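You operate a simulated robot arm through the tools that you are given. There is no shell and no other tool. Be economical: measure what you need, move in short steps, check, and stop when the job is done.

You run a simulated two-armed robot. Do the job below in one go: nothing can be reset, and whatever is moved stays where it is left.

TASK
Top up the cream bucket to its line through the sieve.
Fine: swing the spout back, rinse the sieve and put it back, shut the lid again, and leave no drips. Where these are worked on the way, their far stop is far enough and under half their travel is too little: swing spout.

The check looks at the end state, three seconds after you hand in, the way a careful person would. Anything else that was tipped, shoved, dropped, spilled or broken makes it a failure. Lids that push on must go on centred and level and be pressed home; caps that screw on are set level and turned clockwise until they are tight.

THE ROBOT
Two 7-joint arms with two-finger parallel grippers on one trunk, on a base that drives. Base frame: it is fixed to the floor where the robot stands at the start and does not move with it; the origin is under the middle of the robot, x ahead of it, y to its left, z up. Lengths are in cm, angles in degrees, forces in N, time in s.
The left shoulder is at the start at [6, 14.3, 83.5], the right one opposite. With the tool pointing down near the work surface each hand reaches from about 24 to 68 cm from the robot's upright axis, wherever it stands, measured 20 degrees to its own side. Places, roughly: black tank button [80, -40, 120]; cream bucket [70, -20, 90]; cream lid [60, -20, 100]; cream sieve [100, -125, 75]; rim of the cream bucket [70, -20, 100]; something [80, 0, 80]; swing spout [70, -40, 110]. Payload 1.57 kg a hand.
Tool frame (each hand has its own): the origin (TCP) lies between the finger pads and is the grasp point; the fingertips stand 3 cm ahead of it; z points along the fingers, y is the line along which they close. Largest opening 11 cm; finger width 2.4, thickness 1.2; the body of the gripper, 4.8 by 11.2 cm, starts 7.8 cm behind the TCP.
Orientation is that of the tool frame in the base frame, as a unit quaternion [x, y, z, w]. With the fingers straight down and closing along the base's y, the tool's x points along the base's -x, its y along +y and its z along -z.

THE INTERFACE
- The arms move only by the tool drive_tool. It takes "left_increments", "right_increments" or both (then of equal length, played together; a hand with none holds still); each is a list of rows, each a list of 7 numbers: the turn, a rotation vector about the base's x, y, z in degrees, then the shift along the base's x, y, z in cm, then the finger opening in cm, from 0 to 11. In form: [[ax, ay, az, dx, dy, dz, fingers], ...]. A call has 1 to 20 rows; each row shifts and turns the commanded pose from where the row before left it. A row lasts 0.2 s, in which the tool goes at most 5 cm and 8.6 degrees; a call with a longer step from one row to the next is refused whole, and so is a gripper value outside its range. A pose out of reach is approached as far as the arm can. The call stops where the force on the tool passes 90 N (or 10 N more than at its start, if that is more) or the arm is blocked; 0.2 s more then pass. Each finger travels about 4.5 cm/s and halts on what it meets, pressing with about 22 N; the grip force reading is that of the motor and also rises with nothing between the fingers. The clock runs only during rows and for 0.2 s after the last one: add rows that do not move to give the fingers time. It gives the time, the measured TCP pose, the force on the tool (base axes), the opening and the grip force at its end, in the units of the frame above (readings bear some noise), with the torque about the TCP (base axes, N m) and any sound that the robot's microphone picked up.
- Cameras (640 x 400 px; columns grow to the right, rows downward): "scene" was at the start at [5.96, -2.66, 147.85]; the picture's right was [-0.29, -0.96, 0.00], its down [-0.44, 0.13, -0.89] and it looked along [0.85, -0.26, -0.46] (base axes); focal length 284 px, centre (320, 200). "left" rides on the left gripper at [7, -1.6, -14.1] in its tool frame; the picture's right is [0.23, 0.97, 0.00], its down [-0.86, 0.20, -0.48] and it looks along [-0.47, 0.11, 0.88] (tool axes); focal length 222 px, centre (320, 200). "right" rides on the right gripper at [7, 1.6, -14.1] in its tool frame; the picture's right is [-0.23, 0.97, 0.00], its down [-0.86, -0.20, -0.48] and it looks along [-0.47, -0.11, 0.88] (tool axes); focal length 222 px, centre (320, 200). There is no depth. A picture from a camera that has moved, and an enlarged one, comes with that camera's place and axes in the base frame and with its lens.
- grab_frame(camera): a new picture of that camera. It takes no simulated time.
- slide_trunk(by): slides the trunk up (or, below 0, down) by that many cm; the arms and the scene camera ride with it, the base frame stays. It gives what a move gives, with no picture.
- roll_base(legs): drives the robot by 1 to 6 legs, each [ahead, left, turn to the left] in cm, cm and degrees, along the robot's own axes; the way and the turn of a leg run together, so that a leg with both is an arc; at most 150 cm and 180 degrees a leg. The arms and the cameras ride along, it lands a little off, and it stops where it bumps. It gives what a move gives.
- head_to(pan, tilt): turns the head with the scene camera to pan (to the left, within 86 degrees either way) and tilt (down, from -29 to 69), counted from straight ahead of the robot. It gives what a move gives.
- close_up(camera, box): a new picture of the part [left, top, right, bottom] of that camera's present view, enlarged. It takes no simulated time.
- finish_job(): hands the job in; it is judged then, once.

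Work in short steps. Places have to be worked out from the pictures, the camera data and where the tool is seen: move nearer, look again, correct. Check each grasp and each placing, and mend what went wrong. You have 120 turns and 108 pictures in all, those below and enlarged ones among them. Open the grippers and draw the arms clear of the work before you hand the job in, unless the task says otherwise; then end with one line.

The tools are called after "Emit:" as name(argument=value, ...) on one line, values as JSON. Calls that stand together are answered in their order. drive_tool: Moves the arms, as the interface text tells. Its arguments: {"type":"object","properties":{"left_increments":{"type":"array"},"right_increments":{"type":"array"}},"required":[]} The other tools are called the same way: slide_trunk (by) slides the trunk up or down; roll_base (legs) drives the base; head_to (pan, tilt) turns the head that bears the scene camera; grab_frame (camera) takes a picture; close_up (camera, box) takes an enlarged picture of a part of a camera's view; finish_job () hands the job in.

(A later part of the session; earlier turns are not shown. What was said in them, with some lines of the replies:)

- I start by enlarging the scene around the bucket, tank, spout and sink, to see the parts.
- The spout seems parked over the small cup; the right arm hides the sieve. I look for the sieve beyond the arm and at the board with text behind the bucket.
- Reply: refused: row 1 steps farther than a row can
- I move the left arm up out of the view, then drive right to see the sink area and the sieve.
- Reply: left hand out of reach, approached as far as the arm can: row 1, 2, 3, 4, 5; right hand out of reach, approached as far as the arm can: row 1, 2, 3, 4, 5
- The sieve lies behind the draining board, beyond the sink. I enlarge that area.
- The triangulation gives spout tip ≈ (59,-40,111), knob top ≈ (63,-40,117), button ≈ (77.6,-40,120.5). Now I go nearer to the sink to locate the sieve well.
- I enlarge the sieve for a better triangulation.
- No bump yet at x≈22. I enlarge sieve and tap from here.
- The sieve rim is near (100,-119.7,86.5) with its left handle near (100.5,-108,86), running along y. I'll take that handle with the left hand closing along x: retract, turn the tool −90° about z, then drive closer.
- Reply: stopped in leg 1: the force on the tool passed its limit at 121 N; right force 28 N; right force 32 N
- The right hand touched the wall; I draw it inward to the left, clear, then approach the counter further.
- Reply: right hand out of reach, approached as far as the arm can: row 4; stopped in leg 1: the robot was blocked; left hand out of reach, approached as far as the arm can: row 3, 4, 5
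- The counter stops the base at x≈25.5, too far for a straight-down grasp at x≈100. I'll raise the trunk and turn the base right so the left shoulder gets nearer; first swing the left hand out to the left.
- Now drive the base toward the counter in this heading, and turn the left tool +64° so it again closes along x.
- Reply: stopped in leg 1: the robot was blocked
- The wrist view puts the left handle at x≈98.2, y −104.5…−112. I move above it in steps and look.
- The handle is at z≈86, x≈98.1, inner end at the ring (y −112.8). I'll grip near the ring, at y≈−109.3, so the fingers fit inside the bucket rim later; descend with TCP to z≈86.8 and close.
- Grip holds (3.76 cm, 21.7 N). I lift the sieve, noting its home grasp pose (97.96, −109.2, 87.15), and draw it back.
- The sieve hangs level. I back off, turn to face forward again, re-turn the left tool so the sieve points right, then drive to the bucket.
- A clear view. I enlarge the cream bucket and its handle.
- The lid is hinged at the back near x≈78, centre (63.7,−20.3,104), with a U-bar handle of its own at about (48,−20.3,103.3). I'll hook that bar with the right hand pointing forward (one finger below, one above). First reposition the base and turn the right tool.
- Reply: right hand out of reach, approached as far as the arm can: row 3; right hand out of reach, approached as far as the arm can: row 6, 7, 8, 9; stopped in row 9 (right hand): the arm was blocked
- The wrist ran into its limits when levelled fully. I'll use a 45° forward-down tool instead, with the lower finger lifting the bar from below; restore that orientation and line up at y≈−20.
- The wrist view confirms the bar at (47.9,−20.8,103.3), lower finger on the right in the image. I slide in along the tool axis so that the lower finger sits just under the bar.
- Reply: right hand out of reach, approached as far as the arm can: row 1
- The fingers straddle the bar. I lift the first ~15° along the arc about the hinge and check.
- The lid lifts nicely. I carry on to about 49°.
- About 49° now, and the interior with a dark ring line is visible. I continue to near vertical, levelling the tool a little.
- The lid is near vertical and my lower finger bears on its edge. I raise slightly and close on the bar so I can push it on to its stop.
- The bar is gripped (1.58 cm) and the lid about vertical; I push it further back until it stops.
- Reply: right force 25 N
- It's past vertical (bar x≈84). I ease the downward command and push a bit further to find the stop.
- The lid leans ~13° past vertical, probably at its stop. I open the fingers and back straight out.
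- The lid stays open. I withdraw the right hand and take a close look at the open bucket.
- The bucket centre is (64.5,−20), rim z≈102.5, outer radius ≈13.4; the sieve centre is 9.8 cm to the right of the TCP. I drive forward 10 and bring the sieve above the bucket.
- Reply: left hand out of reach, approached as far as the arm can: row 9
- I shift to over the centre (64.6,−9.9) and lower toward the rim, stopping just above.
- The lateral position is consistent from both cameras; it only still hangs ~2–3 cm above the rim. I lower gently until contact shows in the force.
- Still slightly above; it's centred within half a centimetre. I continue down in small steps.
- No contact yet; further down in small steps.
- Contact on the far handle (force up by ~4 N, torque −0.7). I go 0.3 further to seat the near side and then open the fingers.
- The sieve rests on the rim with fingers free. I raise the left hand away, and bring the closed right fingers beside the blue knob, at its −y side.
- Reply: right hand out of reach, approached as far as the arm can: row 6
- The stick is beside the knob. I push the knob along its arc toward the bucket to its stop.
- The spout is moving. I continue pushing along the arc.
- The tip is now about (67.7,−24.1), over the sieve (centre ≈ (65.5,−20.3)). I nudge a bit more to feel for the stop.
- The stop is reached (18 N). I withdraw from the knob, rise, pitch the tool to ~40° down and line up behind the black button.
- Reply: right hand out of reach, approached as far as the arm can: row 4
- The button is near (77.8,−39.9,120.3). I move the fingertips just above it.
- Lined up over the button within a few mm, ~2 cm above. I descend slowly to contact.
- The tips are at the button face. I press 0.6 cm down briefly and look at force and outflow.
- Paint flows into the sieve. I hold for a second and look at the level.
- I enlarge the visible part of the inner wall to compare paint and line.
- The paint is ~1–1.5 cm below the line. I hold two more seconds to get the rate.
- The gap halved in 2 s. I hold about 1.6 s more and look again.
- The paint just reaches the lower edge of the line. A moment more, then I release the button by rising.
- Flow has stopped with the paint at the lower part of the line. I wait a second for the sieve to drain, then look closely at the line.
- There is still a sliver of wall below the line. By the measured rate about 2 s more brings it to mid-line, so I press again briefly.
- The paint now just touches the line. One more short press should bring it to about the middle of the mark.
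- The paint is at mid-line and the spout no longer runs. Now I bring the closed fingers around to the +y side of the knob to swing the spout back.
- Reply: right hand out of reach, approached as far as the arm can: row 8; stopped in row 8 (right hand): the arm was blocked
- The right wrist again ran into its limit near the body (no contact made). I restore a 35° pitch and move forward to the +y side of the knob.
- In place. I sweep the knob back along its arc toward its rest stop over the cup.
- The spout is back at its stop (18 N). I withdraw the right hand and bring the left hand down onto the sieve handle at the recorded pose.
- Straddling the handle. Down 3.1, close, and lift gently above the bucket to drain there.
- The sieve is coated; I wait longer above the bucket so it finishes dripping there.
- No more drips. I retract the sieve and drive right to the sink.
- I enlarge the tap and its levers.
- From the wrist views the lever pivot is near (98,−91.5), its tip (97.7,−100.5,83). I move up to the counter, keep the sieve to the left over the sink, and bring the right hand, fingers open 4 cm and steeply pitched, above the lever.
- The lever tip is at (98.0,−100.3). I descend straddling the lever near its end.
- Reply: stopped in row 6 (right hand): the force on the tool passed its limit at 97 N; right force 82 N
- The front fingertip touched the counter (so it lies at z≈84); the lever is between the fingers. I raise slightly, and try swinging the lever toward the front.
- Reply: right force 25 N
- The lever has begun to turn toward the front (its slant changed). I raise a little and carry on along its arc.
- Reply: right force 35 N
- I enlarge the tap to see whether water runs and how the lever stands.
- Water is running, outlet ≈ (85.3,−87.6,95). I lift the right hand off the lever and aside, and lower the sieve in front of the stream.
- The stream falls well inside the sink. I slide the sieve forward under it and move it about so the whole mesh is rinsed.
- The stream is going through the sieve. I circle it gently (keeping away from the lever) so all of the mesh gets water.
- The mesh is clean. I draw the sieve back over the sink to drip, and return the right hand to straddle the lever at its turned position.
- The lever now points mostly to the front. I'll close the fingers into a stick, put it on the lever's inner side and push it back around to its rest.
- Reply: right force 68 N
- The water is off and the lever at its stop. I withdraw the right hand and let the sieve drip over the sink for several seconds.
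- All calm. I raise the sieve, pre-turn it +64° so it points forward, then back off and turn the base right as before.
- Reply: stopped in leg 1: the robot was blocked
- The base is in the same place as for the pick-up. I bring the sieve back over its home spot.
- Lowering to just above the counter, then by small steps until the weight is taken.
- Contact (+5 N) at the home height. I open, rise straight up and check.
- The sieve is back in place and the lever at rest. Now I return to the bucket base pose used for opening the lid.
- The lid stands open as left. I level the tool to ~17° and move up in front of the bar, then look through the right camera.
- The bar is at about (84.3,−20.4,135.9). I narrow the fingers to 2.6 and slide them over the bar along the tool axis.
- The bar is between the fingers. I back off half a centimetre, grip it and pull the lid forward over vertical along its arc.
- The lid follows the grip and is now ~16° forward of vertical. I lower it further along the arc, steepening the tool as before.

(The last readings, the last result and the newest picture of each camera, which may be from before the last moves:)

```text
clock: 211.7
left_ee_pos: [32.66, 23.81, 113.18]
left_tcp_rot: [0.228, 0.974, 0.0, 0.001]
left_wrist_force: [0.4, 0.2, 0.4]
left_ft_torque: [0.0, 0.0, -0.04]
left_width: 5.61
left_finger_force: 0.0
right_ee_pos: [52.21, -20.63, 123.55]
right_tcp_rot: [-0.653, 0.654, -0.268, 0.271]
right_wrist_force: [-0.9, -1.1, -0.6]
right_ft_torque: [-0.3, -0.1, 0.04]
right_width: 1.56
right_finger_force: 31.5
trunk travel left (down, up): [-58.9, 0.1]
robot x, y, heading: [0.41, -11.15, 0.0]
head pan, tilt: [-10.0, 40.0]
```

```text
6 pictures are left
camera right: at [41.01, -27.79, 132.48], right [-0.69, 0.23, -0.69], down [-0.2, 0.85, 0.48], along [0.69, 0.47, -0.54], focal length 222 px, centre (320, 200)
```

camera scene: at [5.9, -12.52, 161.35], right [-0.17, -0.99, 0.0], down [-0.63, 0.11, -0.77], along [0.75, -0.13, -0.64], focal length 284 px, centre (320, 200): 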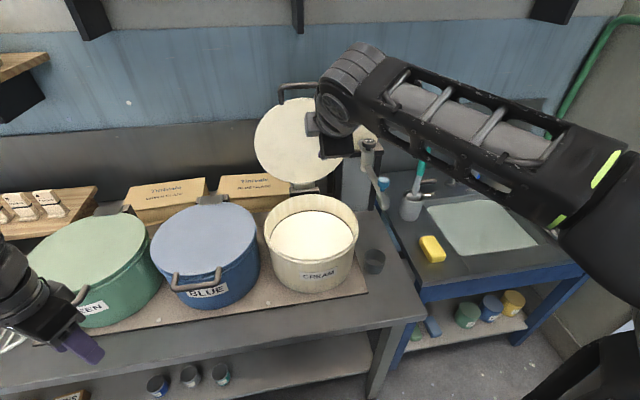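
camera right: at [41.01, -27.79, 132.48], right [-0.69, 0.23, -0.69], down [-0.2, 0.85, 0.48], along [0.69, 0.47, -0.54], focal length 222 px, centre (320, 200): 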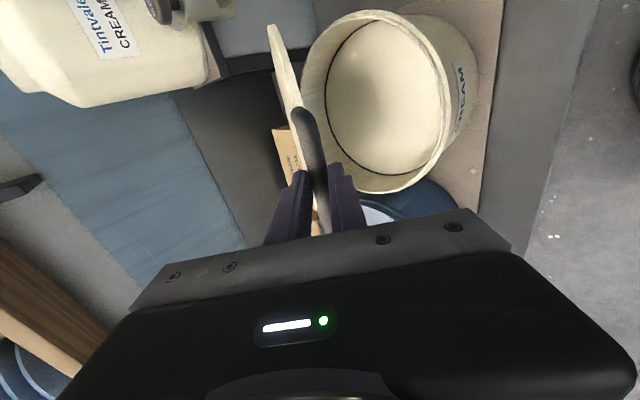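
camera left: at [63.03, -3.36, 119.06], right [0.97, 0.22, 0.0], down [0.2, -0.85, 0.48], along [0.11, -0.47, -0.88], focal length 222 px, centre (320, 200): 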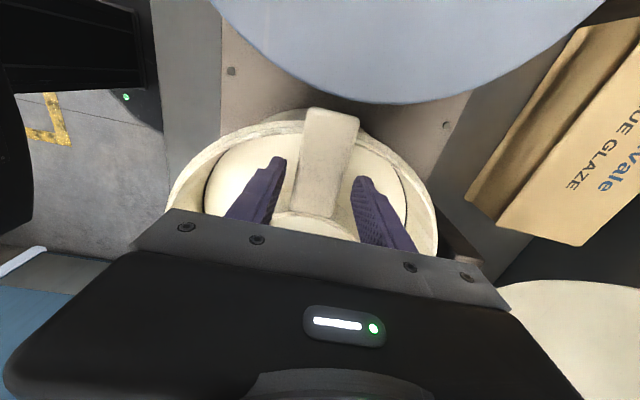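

At about 34° and still well gripped. I lower further, stopping just short of closed.

Emit:
drive_tool(right_increments=[[0, 0, 0, -1.1, 0, -1.9, 1], [0, 0, 0, -1.1, 0, -2.0, 1], [0, 0, 0, -0.9, 0, -2.0, 1], [0, 0, 0, -0.8, 0, -2.1, 1], [0, 0, 0, -0.6, 0, -2.2, 1], [0, 0, 0, -0.5, 0, -2.2, 1], [0, 0, 0, -0.3, 0, -2.0, 1], [0, 0, 0, -0.2, 0, -1.8, 1], [0, 0, 0, 0, 0, -1.0, 1]])

```text
clock: 213.7
left_ee_pos: [32.68, 23.73, 113.24]
left_tcp_rot: [0.229, 0.973, 0.0, 0.001]
left_wrist_force: [0.3, -0.1, -1.0]
left_ft_torque: [0.02, -0.03, -0.02]
left_width: 5.59
left_finger_force: 0.1
right_ee_pos: [46.57, -20.68, 106.55]
right_tcp_rot: [0.654, -0.653, 0.266, -0.272]
right_wrist_force: [-5.3, -2.9, 0.7]
right_ft_torque: [-0.59, 0.05, 0.22]
right_width: 1.59
right_finger_force: 31.6
trunk travel left (down, up): [-58.9, 0.1]
robot x, y, heading: [0.4, -11.28, 0.1]
head pan, tilt: [-10.0, 40.0]
```

About 2 cm to go. I press it down gently till it seats.

Emit:
drive_tool(right_increments=[[0, 0, 0, 0.2, 0, -0.6, 1], [0, 0, 0, 0, 0, -0.6, 1], [0, 0, 0, 0, 0, -0.5, 1], [0, 0, 0, 0, 0, -0.4, 1], [0, 0, 0, 0, 0, 0, 1]])

Emit:
grab_frame(camera="right")

```text
clock: 214.9
left_ee_pos: [32.32, 23.73, 113.32]
left_tcp_rot: [0.228, 0.974, 0.001, 0.003]
left_wrist_force: [-0.4, 0.2, 0.1]
left_ft_torque: [-0.03, -0.01, 0.01]
left_width: 5.6
left_finger_force: 0.1
right_ee_pos: [46.57, -20.68, 104.62]
right_tcp_rot: [0.654, -0.653, 0.268, -0.272]
right_wrist_force: [-25.4, -4.1, 7.3]
right_ft_torque: [-0.31, 0.34, 0.4]
right_width: 1.55
right_finger_force: 31.4
trunk travel left (down, up): [-58.9, 0.1]
robot x, y, heading: [0.47, -11.2, 0.3]
head pan, tilt: [-10.0, 40.0]
```

```text
5 pictures are left
camera right: at [35.34, -27.81, 113.37], right [-0.69, 0.23, -0.69], down [-0.2, 0.85, 0.48], along [0.7, 0.47, -0.54], focal length 222 px, centre (320, 200)
```

right: 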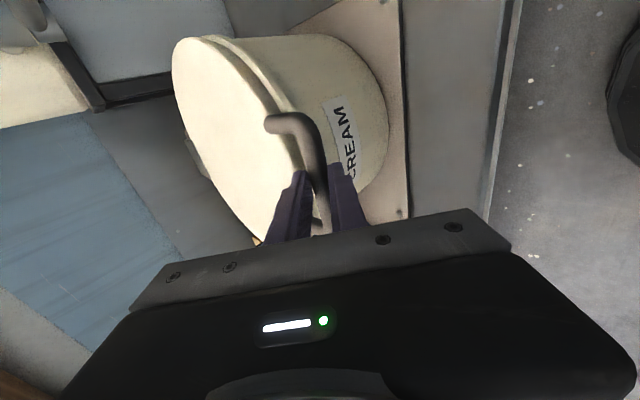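

The lid is down at its closed height. I open slightly and withdraw along the tool axis, then clear the arms.

Emit:
drive_tool(right_increments=[[0, 0, 0, 0, 0, 0, 2.8], [0, 0, 0, 0, 0, 0, 2.8], [0, 0, 0, -1, 0, 1, 2.8], [0, 0, 0, -1.5, 0, 1.5, 3], [0, 0, 0, -2, 0, 2, 5], [0, 0, 0, -2, -2, 3, 5], [0, 0, 0, -2, -3, 3, 5], [0, 0, 0, -1, -4, 2, 5], [0, 0, 0, 0, -4, 0, 5], [0, 0, 0, 0, -4, 0, 5]], left_increments=[[0, 0, 0, 0, 0, 0, 5.6], [0, 0, 0, 0, 0, 0, 5.6], [0, 0, 0, 0, 0, 0, 5.6], [0, 0, 0, 0, 0, 0, 8], [0, 0, 0, 0, 0, 0, 8], [0, 0, 0, 0, 0, 0, 8], [0, 0, 0, 0, 0, 0, 8], [0, 0, 0, 0, 0, 0, 8], [0, 0, 0, 0, 0, 0, 8], [0, 0, 0, 0, 0, 0, 8]])

Emit:
grab_frame(camera="scene")

```text
clock: 217.1
left_ee_pos: [32.61, 23.54, 113.19]
left_tcp_rot: [0.229, 0.974, 0.001, 0.002]
left_wrist_force: [0.0, -0.5, 0.3]
left_ft_torque: [0.03, 0.0, 0.01]
left_width: 7.99
left_finger_force: 0.1
right_ee_pos: [38.42, -37.2, 117.75]
right_tcp_rot: [0.654, -0.653, 0.268, -0.272]
right_wrist_force: [0.6, -0.4, 0.8]
right_ft_torque: [0.04, 0.03, 0.0]
right_width: 5.05
right_finger_force: 0.0
right hand out of reach, approached as far as the arm can: row 5, 6
trunk travel left (down, up): [-58.9, 0.1]
robot x, y, heading: [0.63, -11.29, 0.1]
head pan, tilt: [-10.0, 40.0]
```

```text
4 pictures are left
camera scene: at [5.85, -12.62, 161.35], right [-0.17, -0.99, 0.0], down [-0.63, 0.11, -0.77], along [0.75, -0.13, -0.64], focal length 284 px, centre (320, 200)
```

scene: 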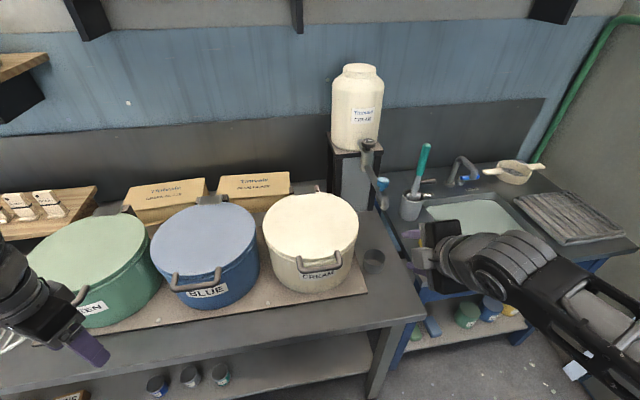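

I check the lid's seat, the spout and the table for drips with two enlargements.

Emit:
close_up(camera="scene", box=[240, 130, 410, 310])

Emit:
close_up(camera="scene", box=[380, 130, 600, 260])

```text
2.22 times, centred on (325, 220) of scene
camera zoom: at [5.85, -12.62, 161.35], right [-0.17, -0.99, 0.0], down [-0.63, 0.11, -0.77], along [0.75, -0.13, -0.64], focal length 632 px, centre (309, 156)
```

zoom: 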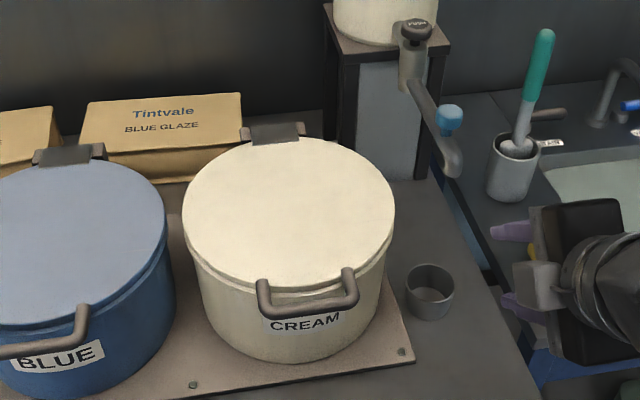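

```text
2.91 times, centred on (490, 195) of scene
camera zoom: at [5.85, -12.62, 161.35], right [-0.17, -0.99, 0.0], down [-0.63, 0.11, -0.77], along [0.75, -0.13, -0.64], focal length 827 px, centre (-174, 214)
```

zoom: 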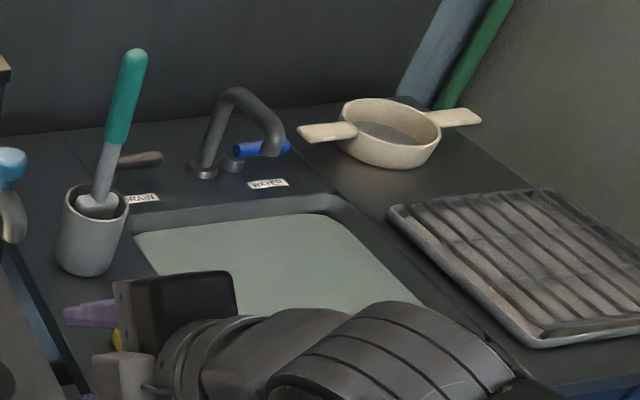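

Everything looks in order: the lid is shut level, the spout is parked over its cup, the water is off, the sieve is clean in its place, and I see no drips. The grippers are open and clear, so I hand in.

Emit:
finish_job()

```text
The job is handed in.
```

The cream bucket is filled to about the middle of its line through the sieve, the spout is swung back over its cup, the sieve is rinsed and back in its place, the lid is shut, and I could see no drips in the last pictures.
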